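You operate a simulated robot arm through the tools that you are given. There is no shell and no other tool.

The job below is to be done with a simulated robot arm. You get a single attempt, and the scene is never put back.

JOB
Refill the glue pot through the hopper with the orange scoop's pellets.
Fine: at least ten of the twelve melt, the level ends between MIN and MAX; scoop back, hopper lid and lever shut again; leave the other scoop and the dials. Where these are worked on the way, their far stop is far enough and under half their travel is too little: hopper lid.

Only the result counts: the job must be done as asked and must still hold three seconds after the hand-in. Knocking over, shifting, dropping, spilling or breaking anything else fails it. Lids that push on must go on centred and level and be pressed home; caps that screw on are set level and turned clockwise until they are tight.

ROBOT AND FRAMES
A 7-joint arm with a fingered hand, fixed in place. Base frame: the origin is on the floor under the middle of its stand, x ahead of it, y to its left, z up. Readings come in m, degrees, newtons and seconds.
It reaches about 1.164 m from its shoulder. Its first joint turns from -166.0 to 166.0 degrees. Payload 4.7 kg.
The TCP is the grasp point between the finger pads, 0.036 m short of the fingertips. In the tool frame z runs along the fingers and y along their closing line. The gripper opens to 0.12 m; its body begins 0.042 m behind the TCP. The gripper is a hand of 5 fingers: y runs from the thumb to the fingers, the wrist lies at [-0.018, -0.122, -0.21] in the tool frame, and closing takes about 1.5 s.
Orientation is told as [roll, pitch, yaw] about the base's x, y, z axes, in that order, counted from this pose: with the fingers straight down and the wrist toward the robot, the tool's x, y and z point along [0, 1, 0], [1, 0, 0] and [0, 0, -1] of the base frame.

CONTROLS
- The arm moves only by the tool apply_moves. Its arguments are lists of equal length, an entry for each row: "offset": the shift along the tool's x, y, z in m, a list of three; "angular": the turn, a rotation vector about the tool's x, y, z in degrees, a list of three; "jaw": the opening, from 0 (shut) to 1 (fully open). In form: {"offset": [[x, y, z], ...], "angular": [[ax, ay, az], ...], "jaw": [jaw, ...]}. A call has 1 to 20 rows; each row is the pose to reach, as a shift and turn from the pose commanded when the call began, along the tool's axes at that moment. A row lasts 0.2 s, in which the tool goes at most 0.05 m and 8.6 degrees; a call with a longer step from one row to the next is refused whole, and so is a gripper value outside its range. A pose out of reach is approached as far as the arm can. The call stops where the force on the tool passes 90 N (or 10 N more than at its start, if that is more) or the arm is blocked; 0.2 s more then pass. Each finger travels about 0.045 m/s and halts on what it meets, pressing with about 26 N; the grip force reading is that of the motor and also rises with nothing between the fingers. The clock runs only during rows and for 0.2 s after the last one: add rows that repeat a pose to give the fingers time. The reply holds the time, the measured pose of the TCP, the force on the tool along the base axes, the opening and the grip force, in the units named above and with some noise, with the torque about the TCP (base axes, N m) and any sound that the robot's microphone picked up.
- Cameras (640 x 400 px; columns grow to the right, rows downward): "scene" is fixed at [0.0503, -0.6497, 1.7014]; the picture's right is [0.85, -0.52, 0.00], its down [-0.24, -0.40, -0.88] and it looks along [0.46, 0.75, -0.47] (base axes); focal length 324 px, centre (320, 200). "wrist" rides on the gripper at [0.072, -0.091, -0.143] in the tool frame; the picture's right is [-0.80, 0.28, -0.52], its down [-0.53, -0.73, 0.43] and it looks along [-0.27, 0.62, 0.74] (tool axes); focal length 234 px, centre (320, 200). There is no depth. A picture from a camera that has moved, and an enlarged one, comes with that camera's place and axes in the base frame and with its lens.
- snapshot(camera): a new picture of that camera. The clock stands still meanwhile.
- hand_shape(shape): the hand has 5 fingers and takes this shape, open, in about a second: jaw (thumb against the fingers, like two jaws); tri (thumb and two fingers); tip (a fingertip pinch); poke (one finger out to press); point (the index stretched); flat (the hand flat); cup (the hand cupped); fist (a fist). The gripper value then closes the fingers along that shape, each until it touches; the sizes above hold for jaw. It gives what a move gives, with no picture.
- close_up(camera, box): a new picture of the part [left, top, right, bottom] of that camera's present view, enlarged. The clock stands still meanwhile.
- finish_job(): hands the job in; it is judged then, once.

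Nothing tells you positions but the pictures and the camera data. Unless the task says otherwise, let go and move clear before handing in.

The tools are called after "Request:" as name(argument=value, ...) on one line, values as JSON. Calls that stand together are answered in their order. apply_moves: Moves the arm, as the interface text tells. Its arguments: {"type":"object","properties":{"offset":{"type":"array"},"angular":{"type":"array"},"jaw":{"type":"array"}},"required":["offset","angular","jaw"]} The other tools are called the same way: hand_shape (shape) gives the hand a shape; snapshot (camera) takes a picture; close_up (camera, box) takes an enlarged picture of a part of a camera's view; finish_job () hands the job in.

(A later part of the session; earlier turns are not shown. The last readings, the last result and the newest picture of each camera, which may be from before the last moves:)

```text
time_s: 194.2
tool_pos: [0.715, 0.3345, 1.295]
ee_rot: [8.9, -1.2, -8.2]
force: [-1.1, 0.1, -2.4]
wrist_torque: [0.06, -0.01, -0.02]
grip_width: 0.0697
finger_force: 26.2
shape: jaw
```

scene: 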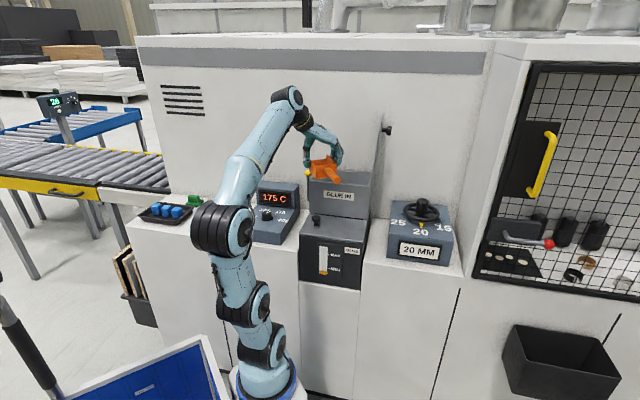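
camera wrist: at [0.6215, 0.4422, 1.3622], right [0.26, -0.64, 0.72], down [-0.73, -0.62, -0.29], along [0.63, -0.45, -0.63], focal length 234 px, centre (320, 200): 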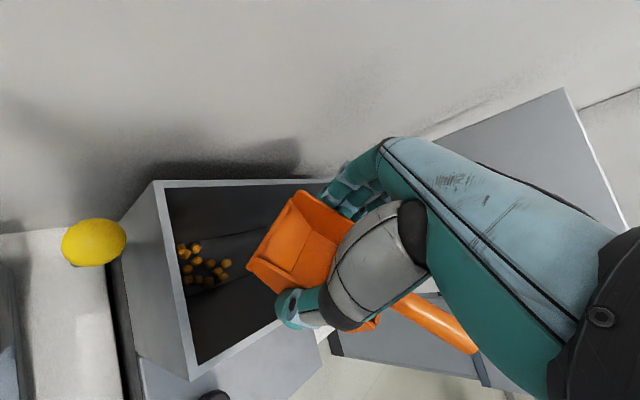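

All 12 pellets are in the hopper. Now I bring the empty scoop back along the same way.

Request:
apply_moves(offset=[[-0.016, -0.0169, -0.0051], [-0.0319, -0.0338, -0.0102], [-0.0479, -0.0508, -0.0153], [-0.0639, -0.0677, -0.0204], [-0.0798, -0.0846, -0.0255], [-0.0958, -0.1015, -0.0306]], angular=[[0, 0, 0], [0, 0, 0], [0, 0, 0], [0, 0, 0], [0, 0, 0], [0, 0, 0]], jaw=[0.2, 0.2, 0.2, 0.2, 0.2, 0.2])

Request:
apply_moves(offset=[[-0.0094, -0.0174, 0.011], [-0.0188, -0.0348, 0.022], [-0.0283, -0.0522, 0.033], [-0.0377, -0.0696, 0.044], [-0.0471, -0.087, 0.055], [-0.0565, -0.1043, 0.0659], [-0.0659, -0.1217, 0.0769], [-0.0754, -0.1391, 0.0879], [-0.0848, -0.1565, 0.0989], [-0.0942, -0.1739, 0.1099]], angular=[[-0.26, -0.04, 1.68], [-0.51, -0.07, 3.36], [-0.77, -0.11, 5.04], [-1.03, -0.14, 6.72], [-1.28, -0.18, 8.4], [-1.54, -0.21, 10.08], [-1.8, -0.25, 11.76], [-2.06, -0.28, 13.44], [-2.31, -0.32, 15.12], [-2.57, -0.36, 16.8]], jaw=[0.2, 0.2, 0.2, 0.2, 0.2, 0.2, 0.2, 0.2, 0.2, 0.2])

Request:
snapshot(camera="scene")

```text
time_s: 195.6
tool_pos: [0.6005, 0.2509, 1.3083]
ee_rot: [8.8, -1.1, -8.3]
force: [2.0, 0.0, -2.6]
wrist_torque: [0.03, 0.02, -0.03]
grip_width: 0.0693
finger_force: 26.1
shape: jaw
```

```text
time_s: 197.8
tool_pos: [0.4189, 0.1997, 1.1829]
ee_rot: [8.9, -1.2, -25.2]
force: [-0.3, -0.1, -1.6]
wrist_torque: [0.07, -0.07, -0.01]
grip_width: 0.0696
finger_force: 26.4
shape: jaw
```

```text
taken
```

scene: 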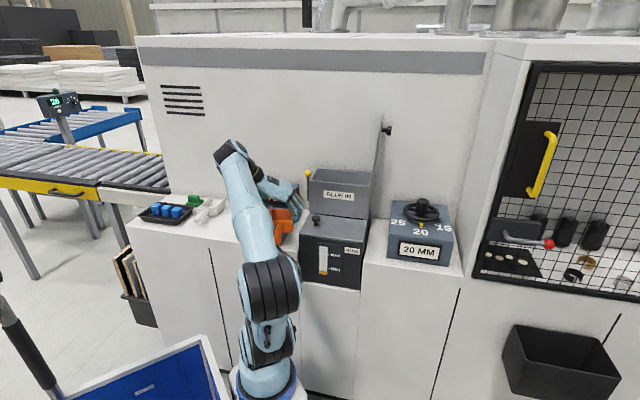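

Request:
apply_moves(offset=[[0.0092, -0.0195, 0.0079], [0.0183, -0.039, 0.0159], [0.0275, -0.0586, 0.0238], [0.0366, -0.0781, 0.0317], [0.0458, -0.0976, 0.0396], [0.0549, -0.1171, 0.0476], [0.0641, -0.1367, 0.0555], [0.0732, -0.1562, 0.0634], [0.0824, -0.1757, 0.0714], [0.0915, -0.1952, 0.0793], [0.1007, -0.2147, 0.0872], [0.1098, -0.2343, 0.0951], [0.119, -0.2538, 0.1031], [0.1281, -0.2733, 0.111]], angular=[[-0.3, -0.04, 1.89], [-0.59, -0.08, 3.78], [-0.89, -0.12, 5.67], [-1.19, -0.16, 7.56], [-1.48, -0.2, 9.45], [-1.78, -0.24, 11.34], [-2.08, -0.28, 13.24], [-2.37, -0.32, 15.13], [-2.67, -0.36, 17.02], [-2.96, -0.4, 18.91], [-3.26, -0.44, 20.8], [-3.56, -0.48, 22.69], [-3.85, -0.52, 24.58], [-4.15, -0.56, 26.47]], jaw=[0.2, 0.2, 0.2, 0.2, 0.2, 0.2, 0.2, 0.2, 0.2, 0.2, 0.2, 0.2, 0.2, 0.2])

Request:
snapshot(camera="wrist")

```text
time_s: 200.8
tool_pos: [0.2346, 0.445, 1.0886]
ee_rot: [8.8, -1.3, -52.1]
force: [0.4, -0.6, -0.4]
wrist_torque: [0.07, -0.04, 0.04]
grip_width: 0.0697
finger_force: 26.2
shape: jaw
```

```text
taken
camera wrist: at [0.2152, 0.5491, 1.238], right [-0.52, -0.75, 0.4], down [-0.81, 0.29, -0.52], along [0.27, -0.59, -0.76], focal length 234 px, centre (320, 200)
```

wrist: 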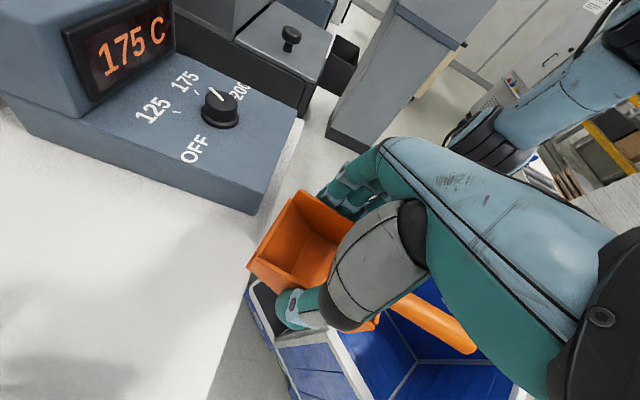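

Request:
apply_moves(offset=[[0.0217, -0.0031, 0.0032], [0.0435, -0.0063, 0.0064], [0.0652, -0.0094, 0.0095], [0.0869, -0.0125, 0.0127], [0.1087, -0.0156, 0.0159], [0.1304, -0.0188, 0.0191], [0.1521, -0.0219, 0.0222], [0.1739, -0.025, 0.0254], [0.1956, -0.0281, 0.0286], [0.2173, -0.0313, 0.0318], [0.2391, -0.0344, 0.0349], [0.2608, -0.0375, 0.0381]], angular=[[0, 0.16, 0], [0, 0.32, 0], [0, 0.48, 0], [0, 0.63, 0], [0, 0.79, 0], [0, 0.95, 0], [0, 1.11, 0], [0, 1.27, 0], [0, 1.43, 0], [0, 1.58, 0], [0, 1.74, 0], [0, 1.9, 0]], jaw=[0.2, 0.2, 0.2, 0.2, 0.2, 0.2, 0.2, 0.2, 0.2, 0.2, 0.2, 0.2])

Request:
snapshot(camera="wrist")

```text
time_s: 203.4
tool_pos: [0.4186, 0.6374, 1.0876]
ee_rot: [10.7, -1.2, -51.9]
force: [0.1, 0.3, -0.7]
wrist_torque: [0.0, -0.05, 0.0]
grip_width: 0.0697
finger_force: 26.3
shape: jaw
```

```text
taken
camera wrist: at [0.3955, 0.7388, 1.2393], right [-0.53, -0.76, 0.37], down [-0.79, 0.29, -0.53], along [0.29, -0.58, -0.76], focal length 234 px, centre (320, 200)
```

wrist: 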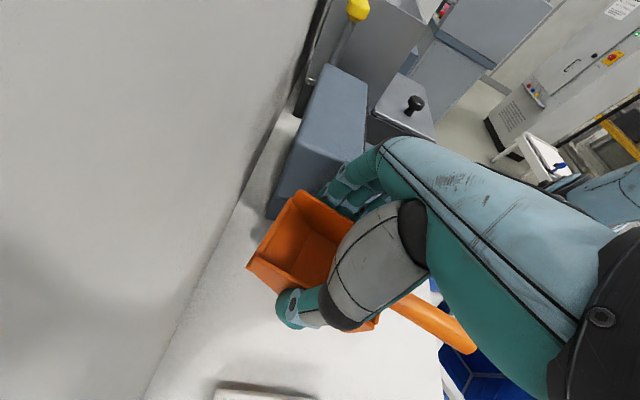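

Request:
apply_moves(offset=[[-0.0028, -0.0003, 0.0147], [-0.0056, -0.0006, 0.0295], [-0.0083, -0.0009, 0.0442], [-0.0111, -0.0012, 0.059], [-0.0134, -0.0014, 0.0707]], angular=[[0, 0, 0], [0, 0, 0], [0, 0, 0], [0, 0, 0], [0, 0, 0]], jaw=[0.2, 0.2, 0.2, 0.2, 0.2])

Request:
apply_moves(offset=[[-0.0009, -0.0001, 0.005], [-0.0019, -0.0002, 0.0098], [-0.0024, -0.0002, 0.0125]], angular=[[0, 0, 0], [0, 0, 0], [0, 0, 0]], jaw=[0.2, 0.2, 0.2])

```text
time_s: 204.6
tool_pos: [0.4197, 0.6374, 1.0157]
ee_rot: [10.7, -1.1, -52.0]
force: [0.4, 0.3, -1.1]
wrist_torque: [0.04, -0.02, 0.03]
grip_width: 0.0698
finger_force: 26.1
shape: jaw
```

```text
time_s: 205.4
tool_pos: [0.4202, 0.6363, 1.0028]
ee_rot: [10.8, -1.2, -52.0]
force: [0.9, -1.3, 5.2]
wrist_torque: [0.05, 0.14, 0.01]
grip_width: 0.0695
finger_force: 26.1
shape: jaw
```

The scoop touches the counter. I release it and rise.

Request:
apply_moves(offset=[[0, 0, 0], [0, 0, 0], [0, 0, 0], [0, 0, 0]], angular=[[0, 0, 0], [0, 0, 0], [0, 0, 0], [0, 0, 0]], jaw=[0.5, 0.62, 0.68, 0.68])

Request:
apply_moves(offset=[[0.0019, 0.0002, -0.0098], [0.0037, 0.0004, -0.0197], [0.0065, 0.0007, -0.0344], [0.0093, 0.001, -0.0491], [0.0121, 0.0013, -0.0639], [0.0139, 0.0015, -0.0737]], angular=[[0, 0, 0], [0, 0, 0], [0, 0, 0], [0, 0, 0], [0, 0, 0], [0, 0, 0]], jaw=[0.68, 0.68, 0.7, 0.7, 0.7, 0.7])

Request:
snapshot(camera="wrist")

```text
time_s: 206.4
tool_pos: [0.4197, 0.6368, 1.0022]
ee_rot: [10.7, -1.3, -52.0]
force: [1.2, -0.2, 0.0]
wrist_torque: [0.01, 0.03, -0.01]
grip_width: 0.0811
finger_force: 0.1
shape: jaw
```

```text
time_s: 207.8
tool_pos: [0.4202, 0.6365, 1.0782]
ee_rot: [10.7, -1.4, -52.1]
force: [0.6, 0.0, 1.0]
wrist_torque: [0.0, 0.01, 0.01]
grip_width: 0.0835
finger_force: 0.0
shape: jaw
```

```text
taken
camera wrist: at [0.3959, 0.7385, 1.2295], right [-0.53, -0.76, 0.37], down [-0.79, 0.29, -0.53], along [0.29, -0.58, -0.76], focal length 234 px, centre (320, 200)
```

wrist: 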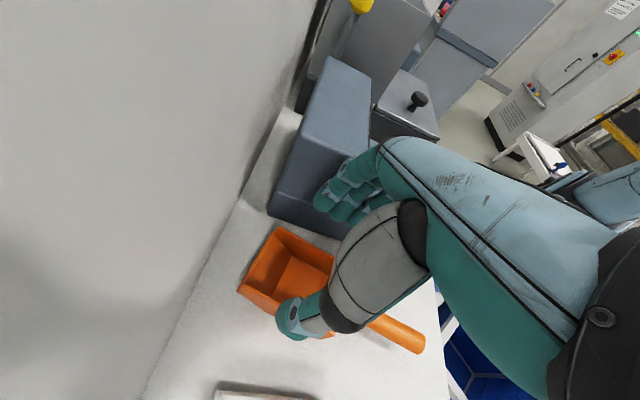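

The empty scoop is back in place. Now I retreat from the wall before going to close the hopper lid.

Request:
apply_moves(offset=[[-0.0217, 0.0031, -0.0032], [-0.0435, 0.0063, -0.0064], [-0.0652, 0.0094, -0.0095], [-0.0869, 0.0125, -0.0127], [-0.1087, 0.0156, -0.0159], [-0.1304, 0.0188, -0.0191], [-0.1521, 0.0219, -0.0222], [-0.1739, 0.025, -0.0254], [-0.1956, 0.0281, -0.0286], [-0.2173, 0.0313, -0.0318], [-0.2391, 0.0344, -0.0349]], angular=[[0, 0, 0], [0, 0, 0], [0, 0, 0], [0, 0, 0], [0, 0, 0], [0, 0, 0], [0, 0, 0], [0, 0, 0], [0, 0, 0], [0, 0, 0], [0, 0, 0]], jaw=[0.7, 0.7, 0.7, 0.7, 0.7, 0.7, 0.7, 0.7, 0.7, 0.7, 0.7])

Request:
snapshot(camera="wrist")

Request:
snapshot(camera="scene")

```text
time_s: 210.2
tool_pos: [0.2508, 0.4603, 1.0678]
ee_rot: [10.7, -1.4, -52.0]
force: [0.3, 0.0, 0.5]
wrist_torque: [-0.02, 0.0, -0.01]
grip_width: 0.0836
finger_force: 0.2
shape: jaw
```

```text
taken
camera wrist: at [0.2261, 0.5623, 1.2196], right [-0.53, -0.76, 0.37], down [-0.79, 0.29, -0.53], along [0.29, -0.58, -0.76], focal length 234 px, centre (320, 200)
```

wrist: 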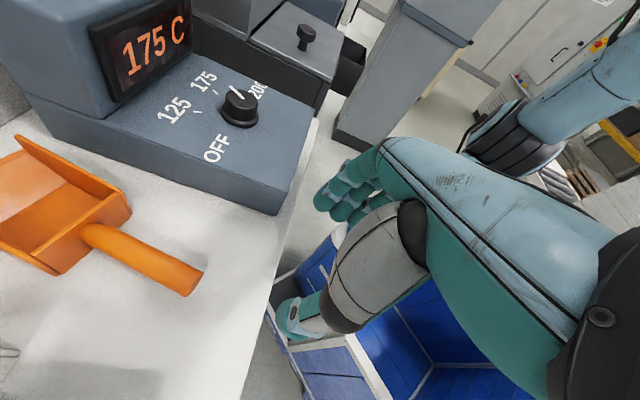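

```text
taken
```

scene: 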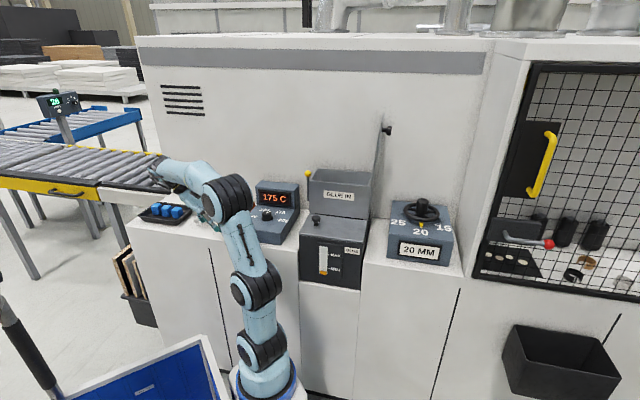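

The scoop rests on the counter again. Next I'll move to the front area and shape the hand to a pointing finger for the lever.

Request:
apply_moves(offset=[[0.0092, 0.0195, -0.0079], [0.0012, 0.039, -0.0159], [0.0018, 0.0586, -0.0238], [0.0025, 0.0781, -0.0317], [0.003, 0.0976, -0.0396], [0.0036, 0.1171, -0.0476], [0.0042, 0.1367, -0.0555], [0.0049, 0.1562, -0.0634], [0.0055, 0.1757, -0.0714], [0.006, 0.1952, -0.0793], [0.0066, 0.2147, -0.0872], [0.0072, 0.2343, -0.0951], [0.0078, 0.2538, -0.1031], [0.0084, 0.2733, -0.111]], angular=[[0.3, 0, -1.7], [0.6, 0, -3.4], [0.9, 0, -5.1], [1.2, 0, -6.8], [1.5, 0, -8.5], [1.8, 0, -10.2], [2.1, 0, -11.9], [2.4, 0, -13.6], [2.7, 0, -15.3], [3, 0, -17], [3.3, 0, -18.7], [3.6, 0, -20.4], [3.9, 0, -22.1], [4.2, 0, -23.8]], jaw=[0.7, 0.7, 0.7, 0.7, 0.7, 0.7, 0.7, 0.7, 0.7, 0.7, 0.7, 0.7, 0.7, 0.7])

Request:
hand_shape(shape="point")

Request:
snapshot(camera="wrist")

Request:
snapshot(camera="scene")

```text
time_s: 213.2
tool_pos: [0.408, 0.2402, 1.1843]
ee_rot: [10.1, -1.4, -27.7]
force: [0.5, 0.3, 0.2]
wrist_torque: [-0.04, 0.02, -0.03]
grip_width: 0.0837
finger_force: 0.0
shape: jaw
```

```text
time_s: 214.1
tool_pos: [0.406, 0.2393, 1.1845]
ee_rot: [10.1, -1.4, -27.8]
force: [0.5, 0.6, -0.1]
wrist_torque: [-0.01, -0.01, 0.0]
grip_width: 0.1142
finger_force: 0.1
shape: point
```

```text
taken
camera wrist: at [0.3442, 0.3246, 1.3355], right [-0.17, -0.91, 0.38], down [-0.85, -0.06, -0.53], along [0.5, -0.42, -0.76], focal length 234 px, centre (320, 200)
```

wrist: 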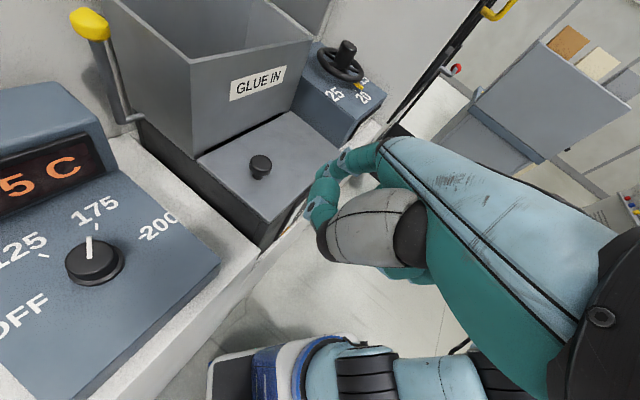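

```text
taken
```

scene: 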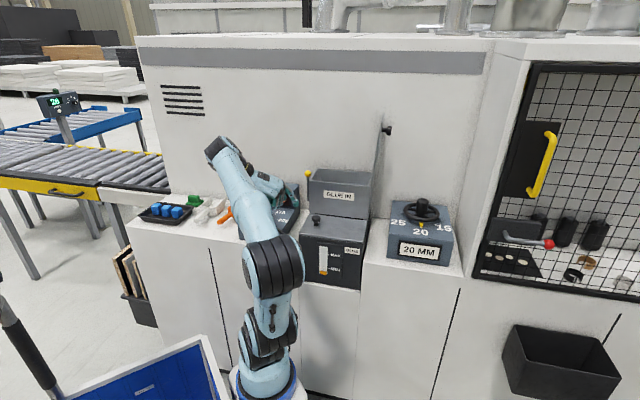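

Request:
close_up(camera="wrist", box=[260, 120, 440, 290])

Request:
close_up(camera="scene", box=[220, 140, 332, 210])

```text
2.35 times, centred on (350, 205) of wrist
camera zoom: at [0.3442, 0.3246, 1.3355], right [-0.17, -0.91, 0.38], down [-0.85, -0.06, -0.53], along [0.5, -0.42, -0.76], focal length 551 px, centre (249, 188)
```

zoom: 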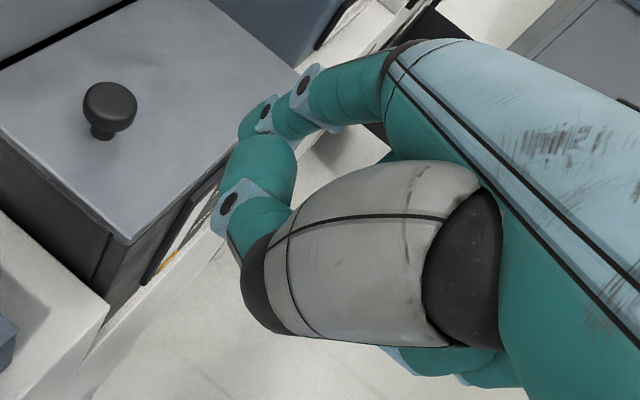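

```text
5.71 times, centred on (276, 175) of scene
camera zoom: at [0.0503, -0.6497, 1.7014], right [0.85, -0.52, 0.0], down [-0.24, -0.4, -0.88], along [0.46, 0.75, -0.47], focal length 1854 px, centre (571, 343)
```

zoom: 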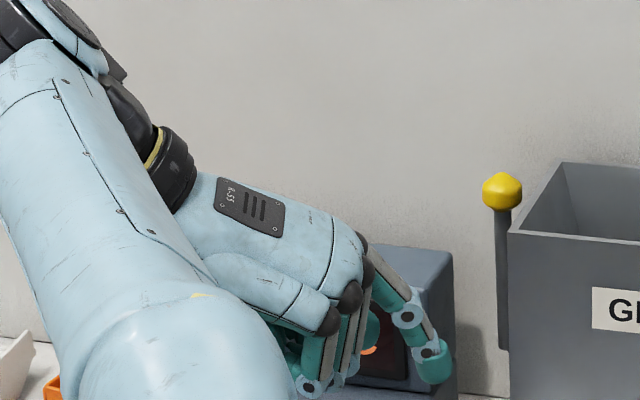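

The pointing index sits too far out and slanted for this corner. I'll look at the fingertip-pinch shape instead.

Request:
hand_shape(shape="tip")

Request:
close_up(camera="wrist", box=[240, 120, 440, 350])

Request:
close_up(camera="scene", box=[220, 140, 332, 220])

```text
time_s: 215.0
tool_pos: [0.4077, 0.2399, 1.1845]
ee_rot: [10.1, -1.3, -27.8]
force: [1.0, -0.2, 0.5]
wrist_torque: [-0.02, 0.02, -0.01]
grip_width: 0.1195
finger_force: 0.0
shape: tip
```

```text
1.74 times, centred on (340, 235) of wrist
camera zoom: at [0.3442, 0.3246, 1.3355], right [-0.17, -0.91, 0.38], down [-0.85, -0.06, -0.53], along [0.5, -0.42, -0.76], focal length 407 px, centre (285, 139)
```

zoom: 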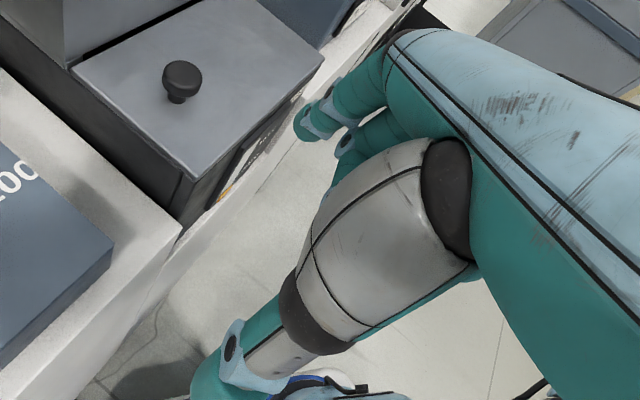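

```text
5.00 times, centred on (276, 180) of scene
camera zoom: at [0.0503, -0.6497, 1.7014], right [0.85, -0.52, 0.0], down [-0.24, -0.4, -0.88], along [0.46, 0.75, -0.47], focal length 1622 px, centre (540, 300)
```

zoom: 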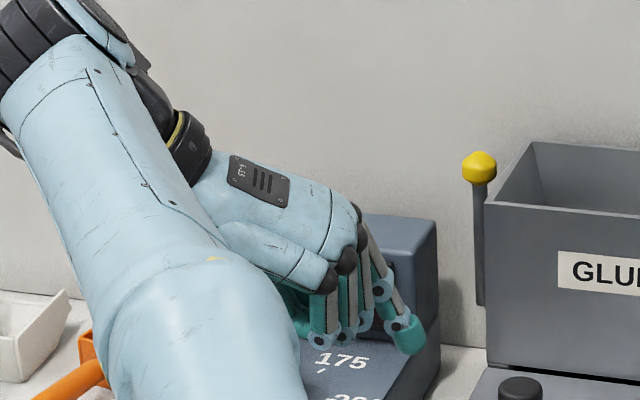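

For the lever I need the wrist back in its natural (unflipped) branch. I'll first swing to the open area on the right, keeping the hand close to the robot.

Request:
hand_shape(shape="jaw")

Request:
apply_moves(offset=[[-0.0038, 0.0221, -0.0007], [-0.0094, 0.0437, -0.0017], [-0.0169, 0.0648, -0.003], [-0.0262, 0.0851, -0.0046], [-0.0371, 0.1046, -0.0066], [-0.0497, 0.1229, -0.0088], [-0.0638, 0.1401, -0.0113], [-0.0794, 0.1559, -0.0141], [-0.0963, 0.1703, -0.017], [-0.1143, 0.1833, -0.0202]], angular=[[-0.87, -0.1, 4.93], [-1.74, -0.2, 9.85], [-2.61, -0.3, 14.78], [-3.48, -0.4, 19.7], [-4.35, -0.5, 24.63], [-5.22, -0.6, 29.55], [-6.09, -0.7, 34.48], [-6.96, -0.8, 39.4], [-7.83, -0.9, 44.33], [-8.7, -1.0, 49.25]], jaw=[0.9, 0.9, 0.9, 0.9, 0.9, 0.9, 0.9, 0.9, 0.9, 0.9])

Request:
snapshot(camera="scene")

```text
time_s: 215.9
tool_pos: [0.4078, 0.2394, 1.1849]
ee_rot: [10.0, -1.4, -27.8]
force: [0.9, -0.5, 0.3]
wrist_torque: [-0.02, -0.01, -0.02]
grip_width: 0.1198
finger_force: 0.1
shape: jaw
```

```text
time_s: 218.1
tool_pos: [0.5153, 0.0507, 1.1894]
ee_rot: [10.3, -1.1, -77.9]
force: [-0.4, -0.3, 0.3]
wrist_torque: [-0.02, 0.0, -0.02]
grip_width: 0.108
finger_force: 0.1
shape: jaw
```

```text
taken
```

scene: 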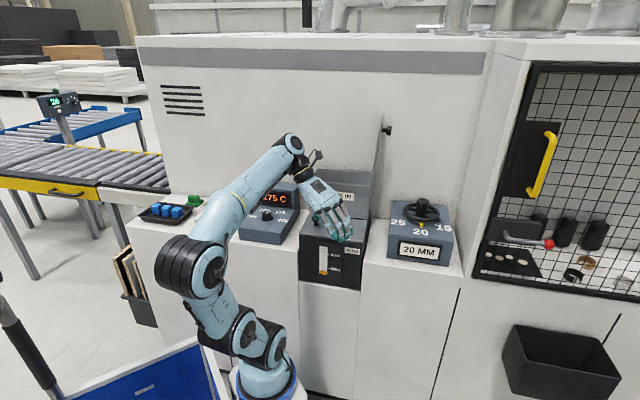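

Request:
apply_moves(offset=[[-0.0038, 0.0221, -0.0007], [-0.0094, 0.0437, -0.0017], [-0.0169, 0.0648, -0.003], [-0.0262, 0.0851, -0.0046], [-0.0371, 0.1046, -0.0066], [-0.0497, 0.1229, -0.0088], [-0.0638, 0.1401, -0.0113], [-0.0794, 0.1559, -0.0141], [-0.0963, 0.1703, -0.017], [-0.1143, 0.1833, -0.0202]], angular=[[-0.87, -0.1, 4.93], [-1.74, -0.2, 9.85], [-2.61, -0.3, 14.78], [-3.48, -0.4, 19.7], [-4.35, -0.5, 24.63], [-5.22, -0.6, 29.55], [-6.09, -0.7, 34.48], [-6.96, -0.8, 39.4], [-7.83, -0.9, 44.33], [-8.7, -1.0, 49.25]], jaw=[0.9, 0.9, 0.9, 0.9, 0.9, 0.9, 0.9, 0.9, 0.9, 0.9])

Request:
snapshot(camera="scene")

```text
time_s: 220.3
tool_pos: [0.4417, -0.1526, 1.1925]
ee_rot: [10.3, -1.0, -127.8]
force: [1.2, -0.3, 0.4]
wrist_torque: [-0.04, -0.04, 0.04]
grip_width: 0.1084
finger_force: 0.1
shape: jaw
```

```text
taken
```

scene: 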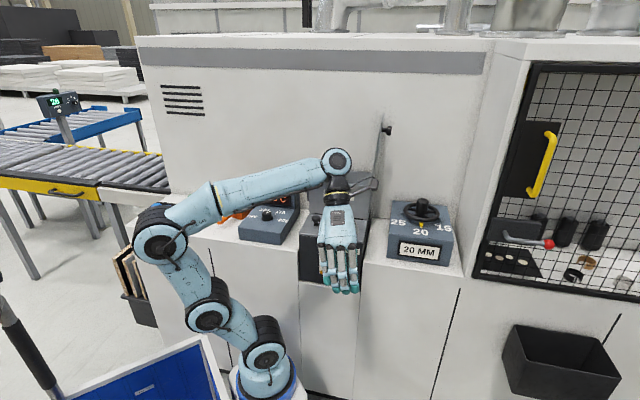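

I'll now unbend the wrist in stages so the hand points outward along the forearm.

Request:
apply_moves(offset=[[0.028, -0.0184, 0.0056], [0.0551, -0.0388, 0.0069], [0.0807, -0.0609, 0.004], [0.1046, -0.084, -0.003], [0.1259, -0.108, -0.0141], [0.1444, -0.1323, -0.029]], angular=[[4.4, 5.61, -3.62], [8.8, 11.22, -7.24], [13.2, 16.83, -10.86], [17.6, 22.44, -14.48], [22, 28.05, -18.1], [26.4, 33.66, -21.72]], jaw=[0.5, 0.3, 0.3, 0.3, 0.3, 0.3])

Request:
snapshot(camera="scene")

```text
time_s: 221.7
tool_pos: [0.6324, -0.1281, 1.2462]
ee_rot: [48.0, 11.6, -96.3]
force: [0.6, 0.0, -0.5]
wrist_torque: [0.0, 0.0, 0.01]
grip_width: 0.0362
finger_force: 0.1
shape: jaw
```

```text
taken
```

scene: 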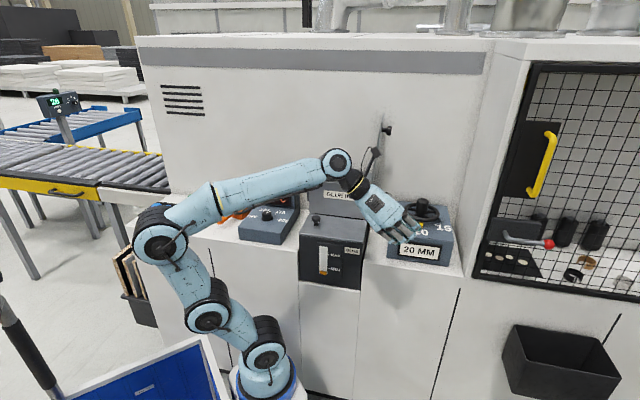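

Request:
apply_moves(offset=[[0.028, -0.0184, 0.0056], [0.0551, -0.0388, 0.0069], [0.0807, -0.0609, 0.004], [0.1046, -0.084, -0.003], [0.1259, -0.108, -0.0141]], angular=[[4.4, 5.61, -3.62], [8.8, 11.22, -7.24], [13.2, 16.83, -10.86], [17.6, 22.44, -14.48], [22, 28.05, -18.1]], jaw=[0.3, 0.3, 0.3, 0.3, 0.3])

Request:
snapshot(camera="scene")

```text
time_s: 222.9
tool_pos: [0.7112, -0.0529, 1.3714]
ee_rot: [81.0, 4.6, -69.0]
force: [-3.3, 1.4, 3.8]
wrist_torque: [-0.07, 0.27, -0.11]
grip_width: 0.0363
finger_force: 0.0
shape: jaw
```

```text
taken
```

scene: 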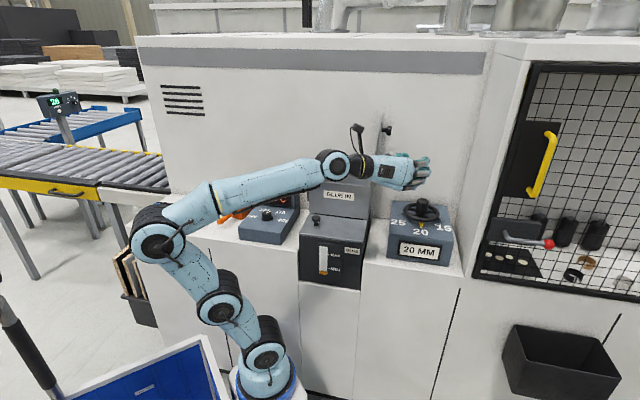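

The hand is nearly aligned with the forearm. Now I roll it about the forearm axis in the sense that undoes the earlier flip.

Request:
apply_moves(offset=[[0.0066, 0.007, -0.0049], [0.0142, 0.0129, -0.0098], [0.0227, 0.0175, -0.0146], [0.0318, 0.0209, -0.0192], [0.0415, 0.0228, -0.0235]], angular=[[-2.66, -2.49, -7.12], [-5.31, -4.98, -14.24], [-7.97, -7.46, -21.36], [-10.62, -9.95, -28.48], [-13.28, -12.44, -35.6]], jaw=[0.3, 0.3, 0.3, 0.3, 0.3])

```text
time_s: 224.1
tool_pos: [0.7074, -0.0848, 1.4112]
ee_rot: [68.6, -33.0, -72.2]
force: [0.4, 0.8, 0.5]
wrist_torque: [0.03, 0.0, 0.0]
grip_width: 0.0362
finger_force: 0.1
shape: jaw
```

Request:
apply_moves(offset=[[0.0066, 0.007, -0.0049], [0.0142, 0.0129, -0.0098], [0.0227, 0.0175, -0.0146], [0.0318, 0.0209, -0.0192], [0.0415, 0.0228, -0.0235], [0.0516, 0.0233, -0.0274]], angular=[[-2.66, -2.49, -7.12], [-5.31, -4.98, -14.24], [-7.97, -7.46, -21.36], [-10.62, -9.95, -28.48], [-13.28, -12.44, -35.6], [-15.94, -14.93, -42.72]], jaw=[0.3, 0.3, 0.3, 0.3, 0.3, 0.3])

Request:
apply_moves(offset=[[0.0066, 0.007, -0.0049], [0.0142, 0.0129, -0.0098], [0.0227, 0.0175, -0.0146], [0.0318, 0.0209, -0.0192], [0.0415, 0.0228, -0.0235], [0.0516, 0.0233, -0.0274]], angular=[[-2.66, -2.49, -7.12], [-5.31, -4.98, -14.24], [-7.97, -7.46, -21.36], [-10.62, -9.95, -28.48], [-13.28, -12.44, -35.6], [-15.94, -14.93, -42.72]], jaw=[0.3, 0.3, 0.3, 0.3, 0.3, 0.3])

Request:
snapshot(camera="scene")

```text
time_s: 225.5
tool_pos: [0.6984, -0.0752, 1.4717]
ee_rot: [27.8, -76.7, -43.7]
force: [-0.3, -0.3, 0.4]
wrist_torque: [0.02, -0.04, 0.03]
grip_width: 0.0358
finger_force: 0.0
shape: jaw
```

```text
time_s: 226.9
tool_pos: [0.6907, -0.0233, 1.5067]
ee_rot: [-101.7, -52.2, 74.1]
force: [0.0, -0.7, 0.3]
wrist_torque: [-0.04, 0.04, 0.0]
grip_width: 0.0363
finger_force: 0.1
shape: jaw
```

```text
taken
```

scene: 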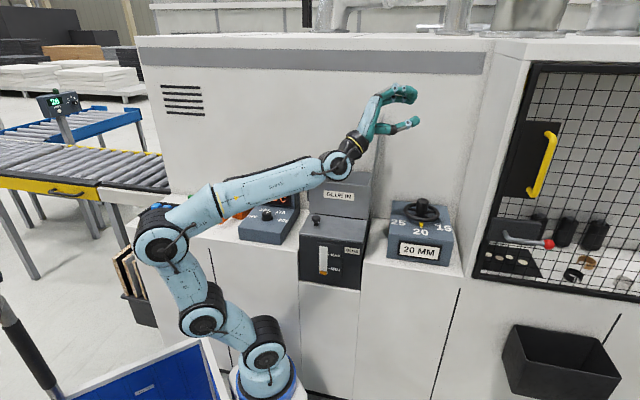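

Request:
apply_moves(offset=[[0.0066, 0.007, -0.0049], [0.0142, 0.0129, -0.0098], [0.0227, 0.0175, -0.0146], [0.0318, 0.0209, -0.0192], [0.0415, 0.0228, -0.0235]], angular=[[-2.66, -2.49, -7.12], [-5.31, -4.98, -14.24], [-7.97, -7.46, -21.36], [-10.62, -9.95, -28.48], [-13.28, -12.44, -35.6]], jaw=[0.3, 0.3, 0.3, 0.3, 0.3])

Request:
snapshot(camera="scene")

```text
time_s: 228.1
tool_pos: [0.6905, 0.0286, 1.496]
ee_rot: [-115.5, -14.2, 75.5]
force: [1.4, 0.2, -0.3]
wrist_torque: [0.0, -0.02, -0.01]
grip_width: 0.036
finger_force: 0.1
shape: jaw
```

```text
taken
```

scene: 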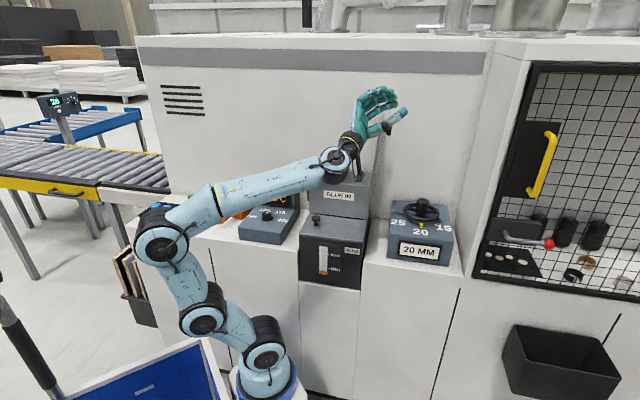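

Half the flip is done. Now I bend the wrist the natural way, slowly through the straight position.

Request:
apply_moves(offset=[[0.0274, -0.0191, 0.006], [0.0408, -0.0295, 0.0074], [0.054, -0.0402, 0.0078], [0.0668, -0.0514, 0.0071], [0.0791, -0.0629, 0.0053], [0.091, -0.0747, 0.0025], [0.1024, -0.0867, -0.0013]], angular=[[4.6, 5.48, -3.57], [6.9, 8.23, -5.35], [9.2, 10.97, -7.13], [11.5, 13.71, -8.92], [13.8, 16.45, -10.7], [16.09, 19.19, -12.49], [18.39, 21.94, -14.27]], jaw=[0.3, 0.3, 0.3, 0.3, 0.3, 0.3, 0.3])

Request:
snapshot(camera="scene")

```text
time_s: 229.7
tool_pos: [0.7165, -0.0408, 1.3841]
ee_rot: [-89.7, -4.3, 54.2]
force: [0.6, 0.5, 0.0]
wrist_torque: [0.01, 0.06, 0.03]
grip_width: 0.036
finger_force: 0.0
shape: jaw
```

```text
taken
```

scene: 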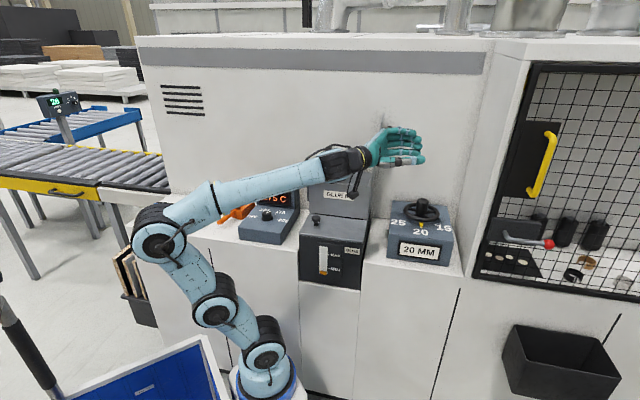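

Request:
apply_moves(offset=[[0.0274, -0.0191, 0.006], [0.054, -0.0402, 0.0078], [0.0791, -0.0629, 0.0053], [0.1024, -0.0867, -0.0013], [0.1233, -0.1112, -0.0119], [0.1414, -0.136, -0.0265]], angular=[[4.6, 5.48, -3.57], [9.2, 10.97, -7.13], [13.8, 16.45, -10.7], [18.39, 21.94, -14.27], [22.99, 27.42, -17.84], [27.59, 32.9, -21.4]], jaw=[0.3, 0.3, 0.3, 0.3, 0.3, 0.3])

Request:
snapshot(camera="scene")

```text
time_s: 231.1
tool_pos: [0.6358, -0.16, 1.1822]
ee_rot: [-66.3, 15.3, 38.4]
force: [-0.4, -0.2, -0.5]
wrist_torque: [-0.04, -0.02, -0.01]
grip_width: 0.0361
finger_force: 0.1
shape: jaw
out of reach, approached as far as the arm can: row 2, 3, 4, 5, 6
```

```text
taken
```

scene: 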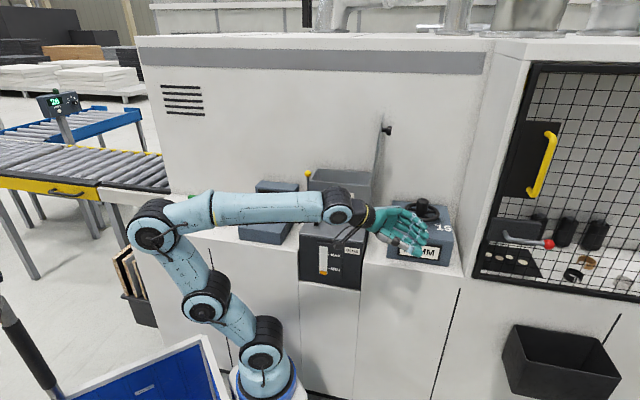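

Request:
apply_moves(offset=[[0, 0, 0], [0, 0, 0]], angular=[[0, 0, 0], [0, 0, 0]], jaw=[0.3, 0.3])

Request:
apply_moves(offset=[[0.0138, -0.0092, 0.0035], [0.0274, -0.0191, 0.006], [0.0408, -0.0295, 0.0074], [0.054, -0.0402, 0.0078]], angular=[[2.3, 2.74, -1.78], [4.6, 5.48, -3.57], [6.9, 8.23, -5.35], [9.2, 10.97, -7.13]], jaw=[0.3, 0.3, 0.3, 0.3])

Request:
snapshot(camera="scene")

```text
time_s: 231.7
tool_pos: [0.6359, -0.1594, 1.1843]
ee_rot: [-66.4, 15.2, 38.4]
force: [-0.1, 0.9, -0.3]
wrist_torque: [-0.02, 0.01, 0.0]
grip_width: 0.0361
finger_force: 0.1
shape: jaw
```

```text
time_s: 232.7
tool_pos: [0.5967, -0.1861, 1.1311]
ee_rot: [-61.6, 20.1, 36.2]
force: [-0.1, -0.7, -0.8]
wrist_torque: [-0.01, 0.0, 0.02]
grip_width: 0.0364
finger_force: 0.1
shape: jaw
out of reach, approached as far as the arm can: row 1, 2, 3, 4
```

```text
taken
```

scene: 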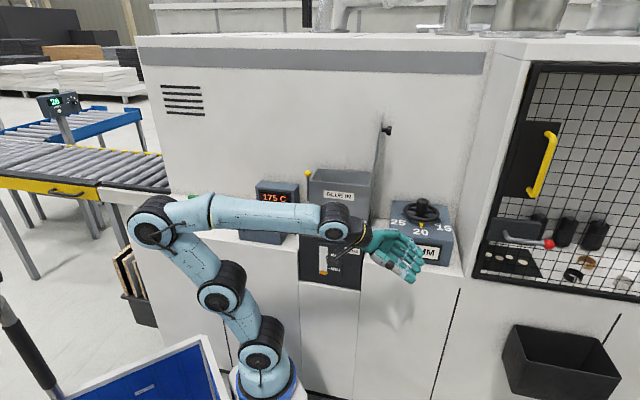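

The wrist can only bend about 35° on this side, so this is the wrong branch. I'll go back through the straight position the way I came.

Request:
apply_moves(offset=[[-0.0208, 0.0127, -0.0072], [-0.0416, 0.0241, -0.0166], [-0.0622, 0.0338, -0.0282], [-0.0823, 0.0417, -0.0417], [-0.1016, 0.0481, -0.057], [-0.12, 0.0523, -0.0741], [-0.1373, 0.0548, -0.0926], [-0.1534, 0.0552, -0.1125], [-0.1632, 0.0545, -0.1262]], angular=[[-3.48, -4.1, 2.66], [-6.96, -8.2, 5.33], [-10.44, -12.3, 7.99], [-13.92, -16.39, 10.66], [-17.4, -20.49, 13.32], [-20.88, -24.59, 15.98], [-24.36, -28.69, 18.65], [-27.84, -32.79, 21.31], [-30.16, -35.52, 23.09]], jaw=[0.3, 0.3, 0.3, 0.3, 0.3, 0.3, 0.3, 0.3, 0.3])

Request:
snapshot(camera="scene")

```text
time_s: 234.7
tool_pos: [0.6754, -0.0861, 1.3033]
ee_rot: [-96.0, -8.3, 60.9]
force: [-0.6, -0.4, -0.5]
wrist_torque: [0.01, -0.02, -0.01]
grip_width: 0.036
finger_force: 0.0
shape: jaw
```

```text
taken
```

scene: 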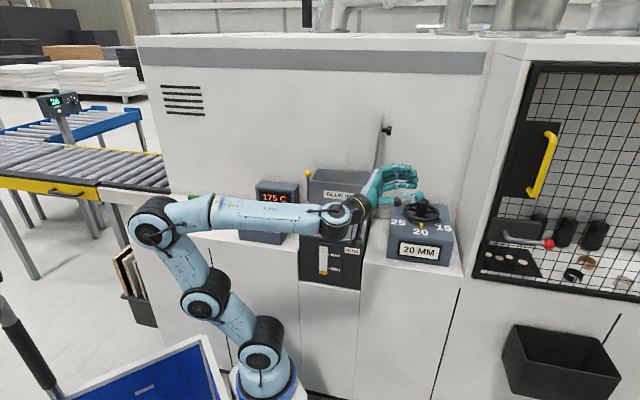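

Request:
apply_moves(offset=[[-0.0005, -0.01, 0.0056], [0.0006, -0.0202, 0.0104], [0.003, -0.0305, 0.0148], [0.0069, -0.0406, 0.0183], [0.0121, -0.0506, 0.0209], [0.0185, -0.0598, 0.0227]], angular=[[3.22, 3.44, 6.46], [6.45, 6.88, 12.93], [9.67, 10.32, 19.39], [12.9, 13.76, 25.86], [16.12, 17.2, 32.32], [19.34, 20.64, 38.78]], jaw=[0.3, 0.3, 0.3, 0.3, 0.3, 0.3])

Request:
apply_moves(offset=[[-0.0005, -0.01, 0.0056], [0.0006, -0.0202, 0.0104], [0.003, -0.0305, 0.0148], [0.0069, -0.0406, 0.0183], [0.0121, -0.0506, 0.0209], [0.0185, -0.0598, 0.0227]], angular=[[3.22, 3.44, 6.46], [6.45, 6.88, 12.93], [9.67, 10.32, 19.39], [12.9, 13.76, 25.86], [16.12, 17.2, 32.32], [19.34, 20.64, 38.78]], jaw=[0.3, 0.3, 0.3, 0.3, 0.3, 0.3])

Request:
apply_moves(offset=[[-0.0005, -0.01, 0.0056], [0.0006, -0.0202, 0.0104], [0.003, -0.0305, 0.0148], [0.0069, -0.0406, 0.0183], [0.0121, -0.0506, 0.0209], [0.0185, -0.0598, 0.0227]], angular=[[3.22, 3.44, 6.46], [6.45, 6.88, 12.93], [9.67, 10.32, 19.39], [12.9, 13.76, 25.86], [16.12, 17.2, 32.32], [19.34, 20.64, 38.78]], jaw=[0.3, 0.3, 0.3, 0.3, 0.3, 0.3])

Request:
snapshot(camera="scene")

```text
time_s: 236.1
tool_pos: [0.6683, -0.1504, 1.2792]
ee_rot: [-60.5, -43.3, 31.4]
force: [0.2, 0.5, -0.9]
wrist_torque: [-0.01, 0.0, 0.01]
grip_width: 0.036
finger_force: 0.1
shape: jaw
```

```text
time_s: 237.5
tool_pos: [0.6527, -0.1715, 1.2192]
ee_rot: [4.9, -44.2, -29.4]
force: [0.0, 0.5, 0.1]
wrist_torque: [0.02, 0.06, 0.03]
grip_width: 0.036
finger_force: 0.0
shape: jaw
```

```text
time_s: 238.9
tool_pos: [0.6759, -0.1737, 1.0695]
ee_rot: [42.1, -10.6, -60.3]
force: [-0.7, 0.3, 3.9]
wrist_torque: [-0.14, 0.18, -0.1]
grip_width: 0.0362
finger_force: 0.1
shape: jaw
out of reach, approached as far as the arm can: row 3, 4, 5, 6
```

```text
taken
```

scene: 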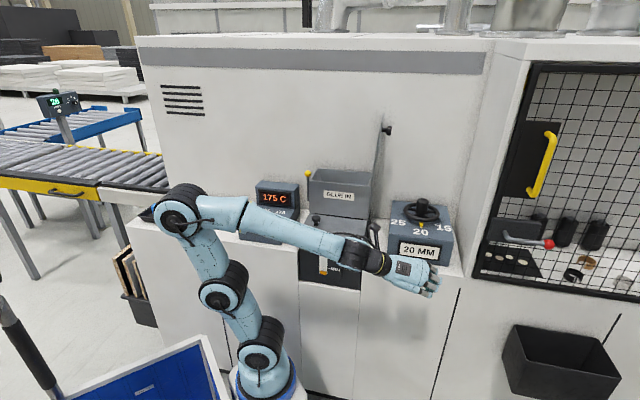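

Request:
apply_moves(offset=[[0, 0, 0], [0, 0, 0]], angular=[[0, 0, 0], [0, 0, 0]], jaw=[0.3, 0.3])

Request:
apply_moves(offset=[[-0.0145, -0.0069, 0.0046], [-0.029, -0.0141, 0.0081], [-0.0436, -0.0217, 0.0104], [-0.0582, -0.0294, 0.0117], [-0.0727, -0.0375, 0.0117], [-0.0871, -0.0458, 0.0107]], angular=[[1.9, -3.42, 0.86], [3.8, -6.83, 1.71], [5.7, -10.25, 2.57], [7.6, -13.66, 3.42], [9.5, -17.08, 4.28], [11.4, -20.49, 5.13]], jaw=[0.3, 0.3, 0.3, 0.3, 0.3, 0.3])

Request:
snapshot(camera="scene")

```text
time_s: 239.5
tool_pos: [0.6765, -0.1761, 1.066]
ee_rot: [41.8, -10.3, -60.2]
force: [-0.4, -0.6, -0.2]
wrist_torque: [0.01, 0.01, -0.03]
grip_width: 0.0361
finger_force: 0.0
shape: jaw
```

```text
time_s: 240.9
tool_pos: [0.5691, -0.2363, 0.9555]
ee_rot: [22.2, 1.5, -58.5]
force: [-0.2, -0.6, 0.1]
wrist_torque: [0.02, -0.02, 0.0]
grip_width: 0.0361
finger_force: 0.0
shape: jaw
out of reach, approached as far as the arm can: row 1, 2, 3, 4, 5, 6
```

```text
taken
```

scene: 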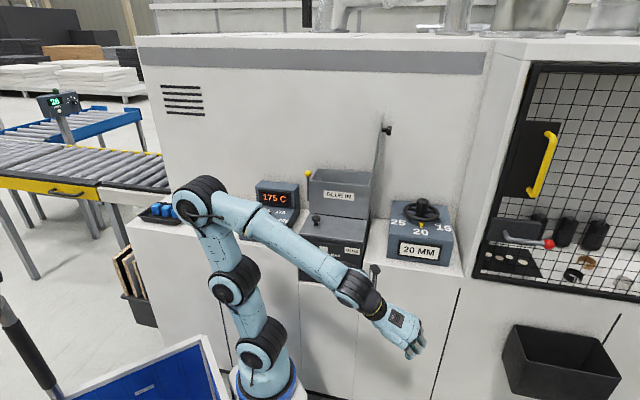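

The wrist centre had come too close to the shoulder (elbow fold limit). I'll move the hand outward and up to regain freedom.

Request:
apply_moves(offset=[[0.012, 0.0125, -0.0117], [0.0241, 0.0251, -0.0233], [0.0361, 0.0376, -0.035], [0.0482, 0.0501, -0.0467], [0.0602, 0.0626, -0.0583], [0.0722, 0.0752, -0.07], [0.0843, 0.0877, -0.0816], [0.0963, 0.1002, -0.0933]], angular=[[0, 0, 0], [0, 0, 0], [0, 0, 0], [0, 0, 0], [0, 0, 0], [0, 0, 0], [0, 0, 0], [0, 0, 0]], jaw=[0.3, 0.3, 0.3, 0.3, 0.3, 0.3, 0.3, 0.3])

Request:
snapshot(camera="scene")

```text
time_s: 242.7
tool_pos: [0.6119, -0.3246, 0.9973]
ee_rot: [21.4, 1.9, -58.2]
force: [-0.3, 0.9, -0.3]
wrist_torque: [0.02, 0.0, 0.02]
grip_width: 0.0359
finger_force: 0.0
shape: jaw
out of reach, approached as far as the arm can: row 1, 2, 3, 4, 5, 6, 7, 8
```

```text
taken
```

scene: 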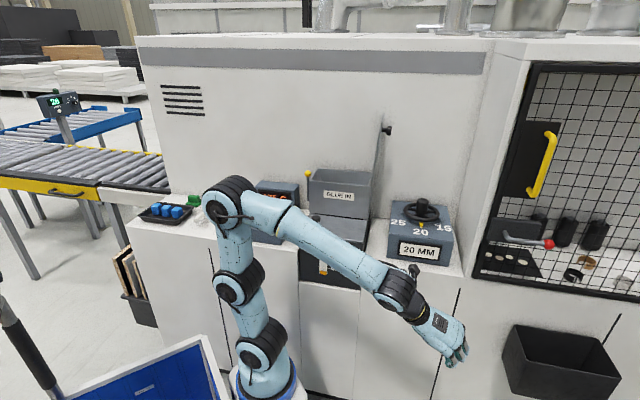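

Request:
apply_moves(offset=[[0, 0, 0], [0, 0, 0], [0, 0, 0]], angular=[[0, 0, 0], [0, 0, 0], [0, 0, 0]], jaw=[0.3, 0.3, 0.3])

Request:
close_up(camera="scene", box=[200, 160, 480, 380])

Request:
snapshot(camera="wrist")

```text
time_s: 243.5
tool_pos: [0.6125, -0.3238, 0.9973]
ee_rot: [21.5, 1.9, -58.1]
force: [0.6, -1.0, 0.4]
wrist_torque: [0.0, -0.01, -0.03]
grip_width: 0.0359
finger_force: 0.0
shape: jaw
```

```text
1.82 times, centred on (340, 270) of scene
camera zoom: at [0.0503, -0.6497, 1.7014], right [0.85, -0.52, 0.0], down [-0.24, -0.4, -0.88], along [0.46, 0.75, -0.47], focal length 590 px, centre (284, 73)
```

zoom: 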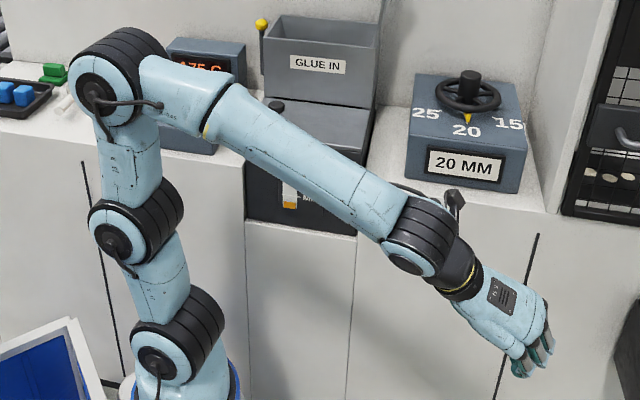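

```text
taken
camera wrist: at [0.5784, -0.2438, 1.1599], right [-0.65, -0.74, 0.18], down [-0.68, 0.46, -0.57], along [0.33, -0.49, -0.8], focal length 234 px, centre (320, 200)
```

wrist: 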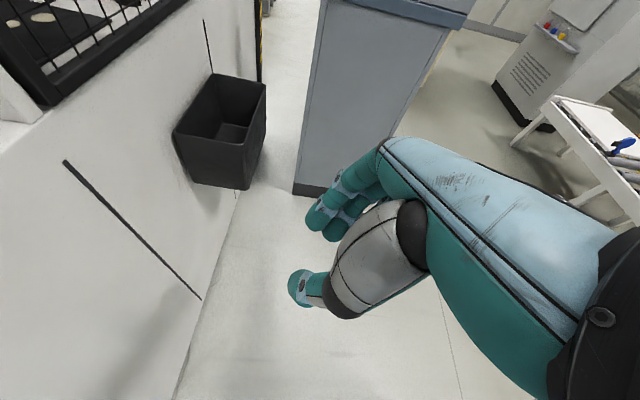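

Request:
apply_moves(offset=[[0.003, -0.0061, 0.0032], [0.0068, -0.012, 0.0059], [0.0115, -0.0176, 0.008], [0.0169, -0.0226, 0.0095], [0.0229, -0.0272, 0.0104], [0.0294, -0.031, 0.0107], [0.0363, -0.034, 0.0103]], angular=[[2.25, 4.35, 6.31], [4.5, 8.7, 12.62], [6.74, 13.06, 18.94], [8.99, 17.41, 25.25], [11.24, 21.76, 31.56], [13.49, 26.11, 37.87], [15.74, 30.46, 44.18]], jaw=[0.3, 0.3, 0.3, 0.3, 0.3, 0.3, 0.3])

Request:
close_up(camera="scene", box=[200, 160, 480, 380])

```text
time_s: 245.1
tool_pos: [0.6205, -0.2895, 0.7732]
ee_rot: [41.7, 38.4, -88.6]
force: [0.1, -0.5, -1.3]
wrist_torque: [0.05, -0.01, 0.03]
grip_width: 0.0359
finger_force: 0.0
shape: jaw
out of reach, approached as far as the arm can: row 1, 2, 3, 4, 5, 6, 7
```

```text
1.82 times, centred on (340, 270) of scene
camera zoom: at [0.0503, -0.6497, 1.7014], right [0.85, -0.52, 0.0], down [-0.24, -0.4, -0.88], along [0.46, 0.75, -0.47], focal length 590 px, centre (284, 73)
```

zoom: 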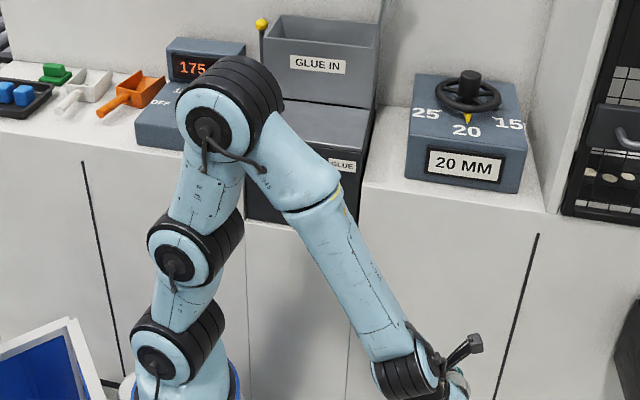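

Request:
apply_moves(offset=[[-0.0028, 0.0213, -0.0137], [-0.0057, 0.041, -0.0295], [-0.0088, 0.059, -0.0474], [-0.0121, 0.075, -0.067], [-0.0153, 0.0889, -0.0881], [-0.0185, 0.1004, -0.1106], [-0.0218, 0.1095, -0.1342], [-0.0251, 0.1159, -0.1587], [-0.0282, 0.1199, -0.1837], [-0.0313, 0.1212, -0.2089]], angular=[[-5.95, -0.34, 0.68], [-11.9, -0.67, 1.37], [-17.86, -1.01, 2.05], [-23.81, -1.34, 2.74], [-29.76, -1.68, 3.42], [-35.71, -2.02, 4.1], [-41.66, -2.35, 4.79], [-47.62, -2.69, 5.47], [-53.57, -3.02, 6.16], [-59.52, -3.36, 6.84]], jaw=[0.3, 0.3, 0.3, 0.3, 0.3, 0.3, 0.3, 0.3, 0.3, 0.3])

Request:
snapshot(camera="scene")

```text
time_s: 247.3
tool_pos: [0.4579, -0.4699, 0.8054]
ee_rot: [26.3, -8.6, -128.7]
force: [0.0, 0.3, -0.1]
wrist_torque: [0.01, 0.0, 0.0]
grip_width: 0.0359
finger_force: 0.0
shape: jaw
```

```text
taken
```

scene: 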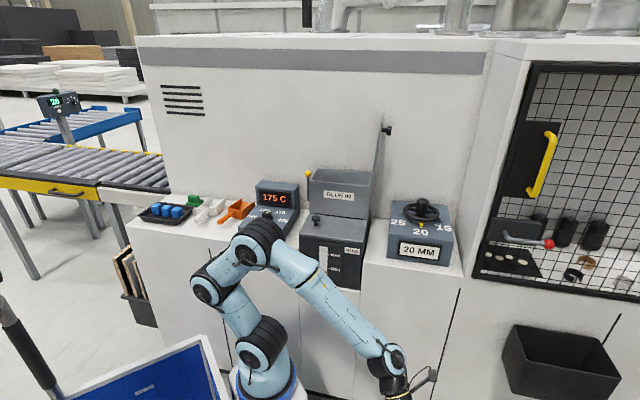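

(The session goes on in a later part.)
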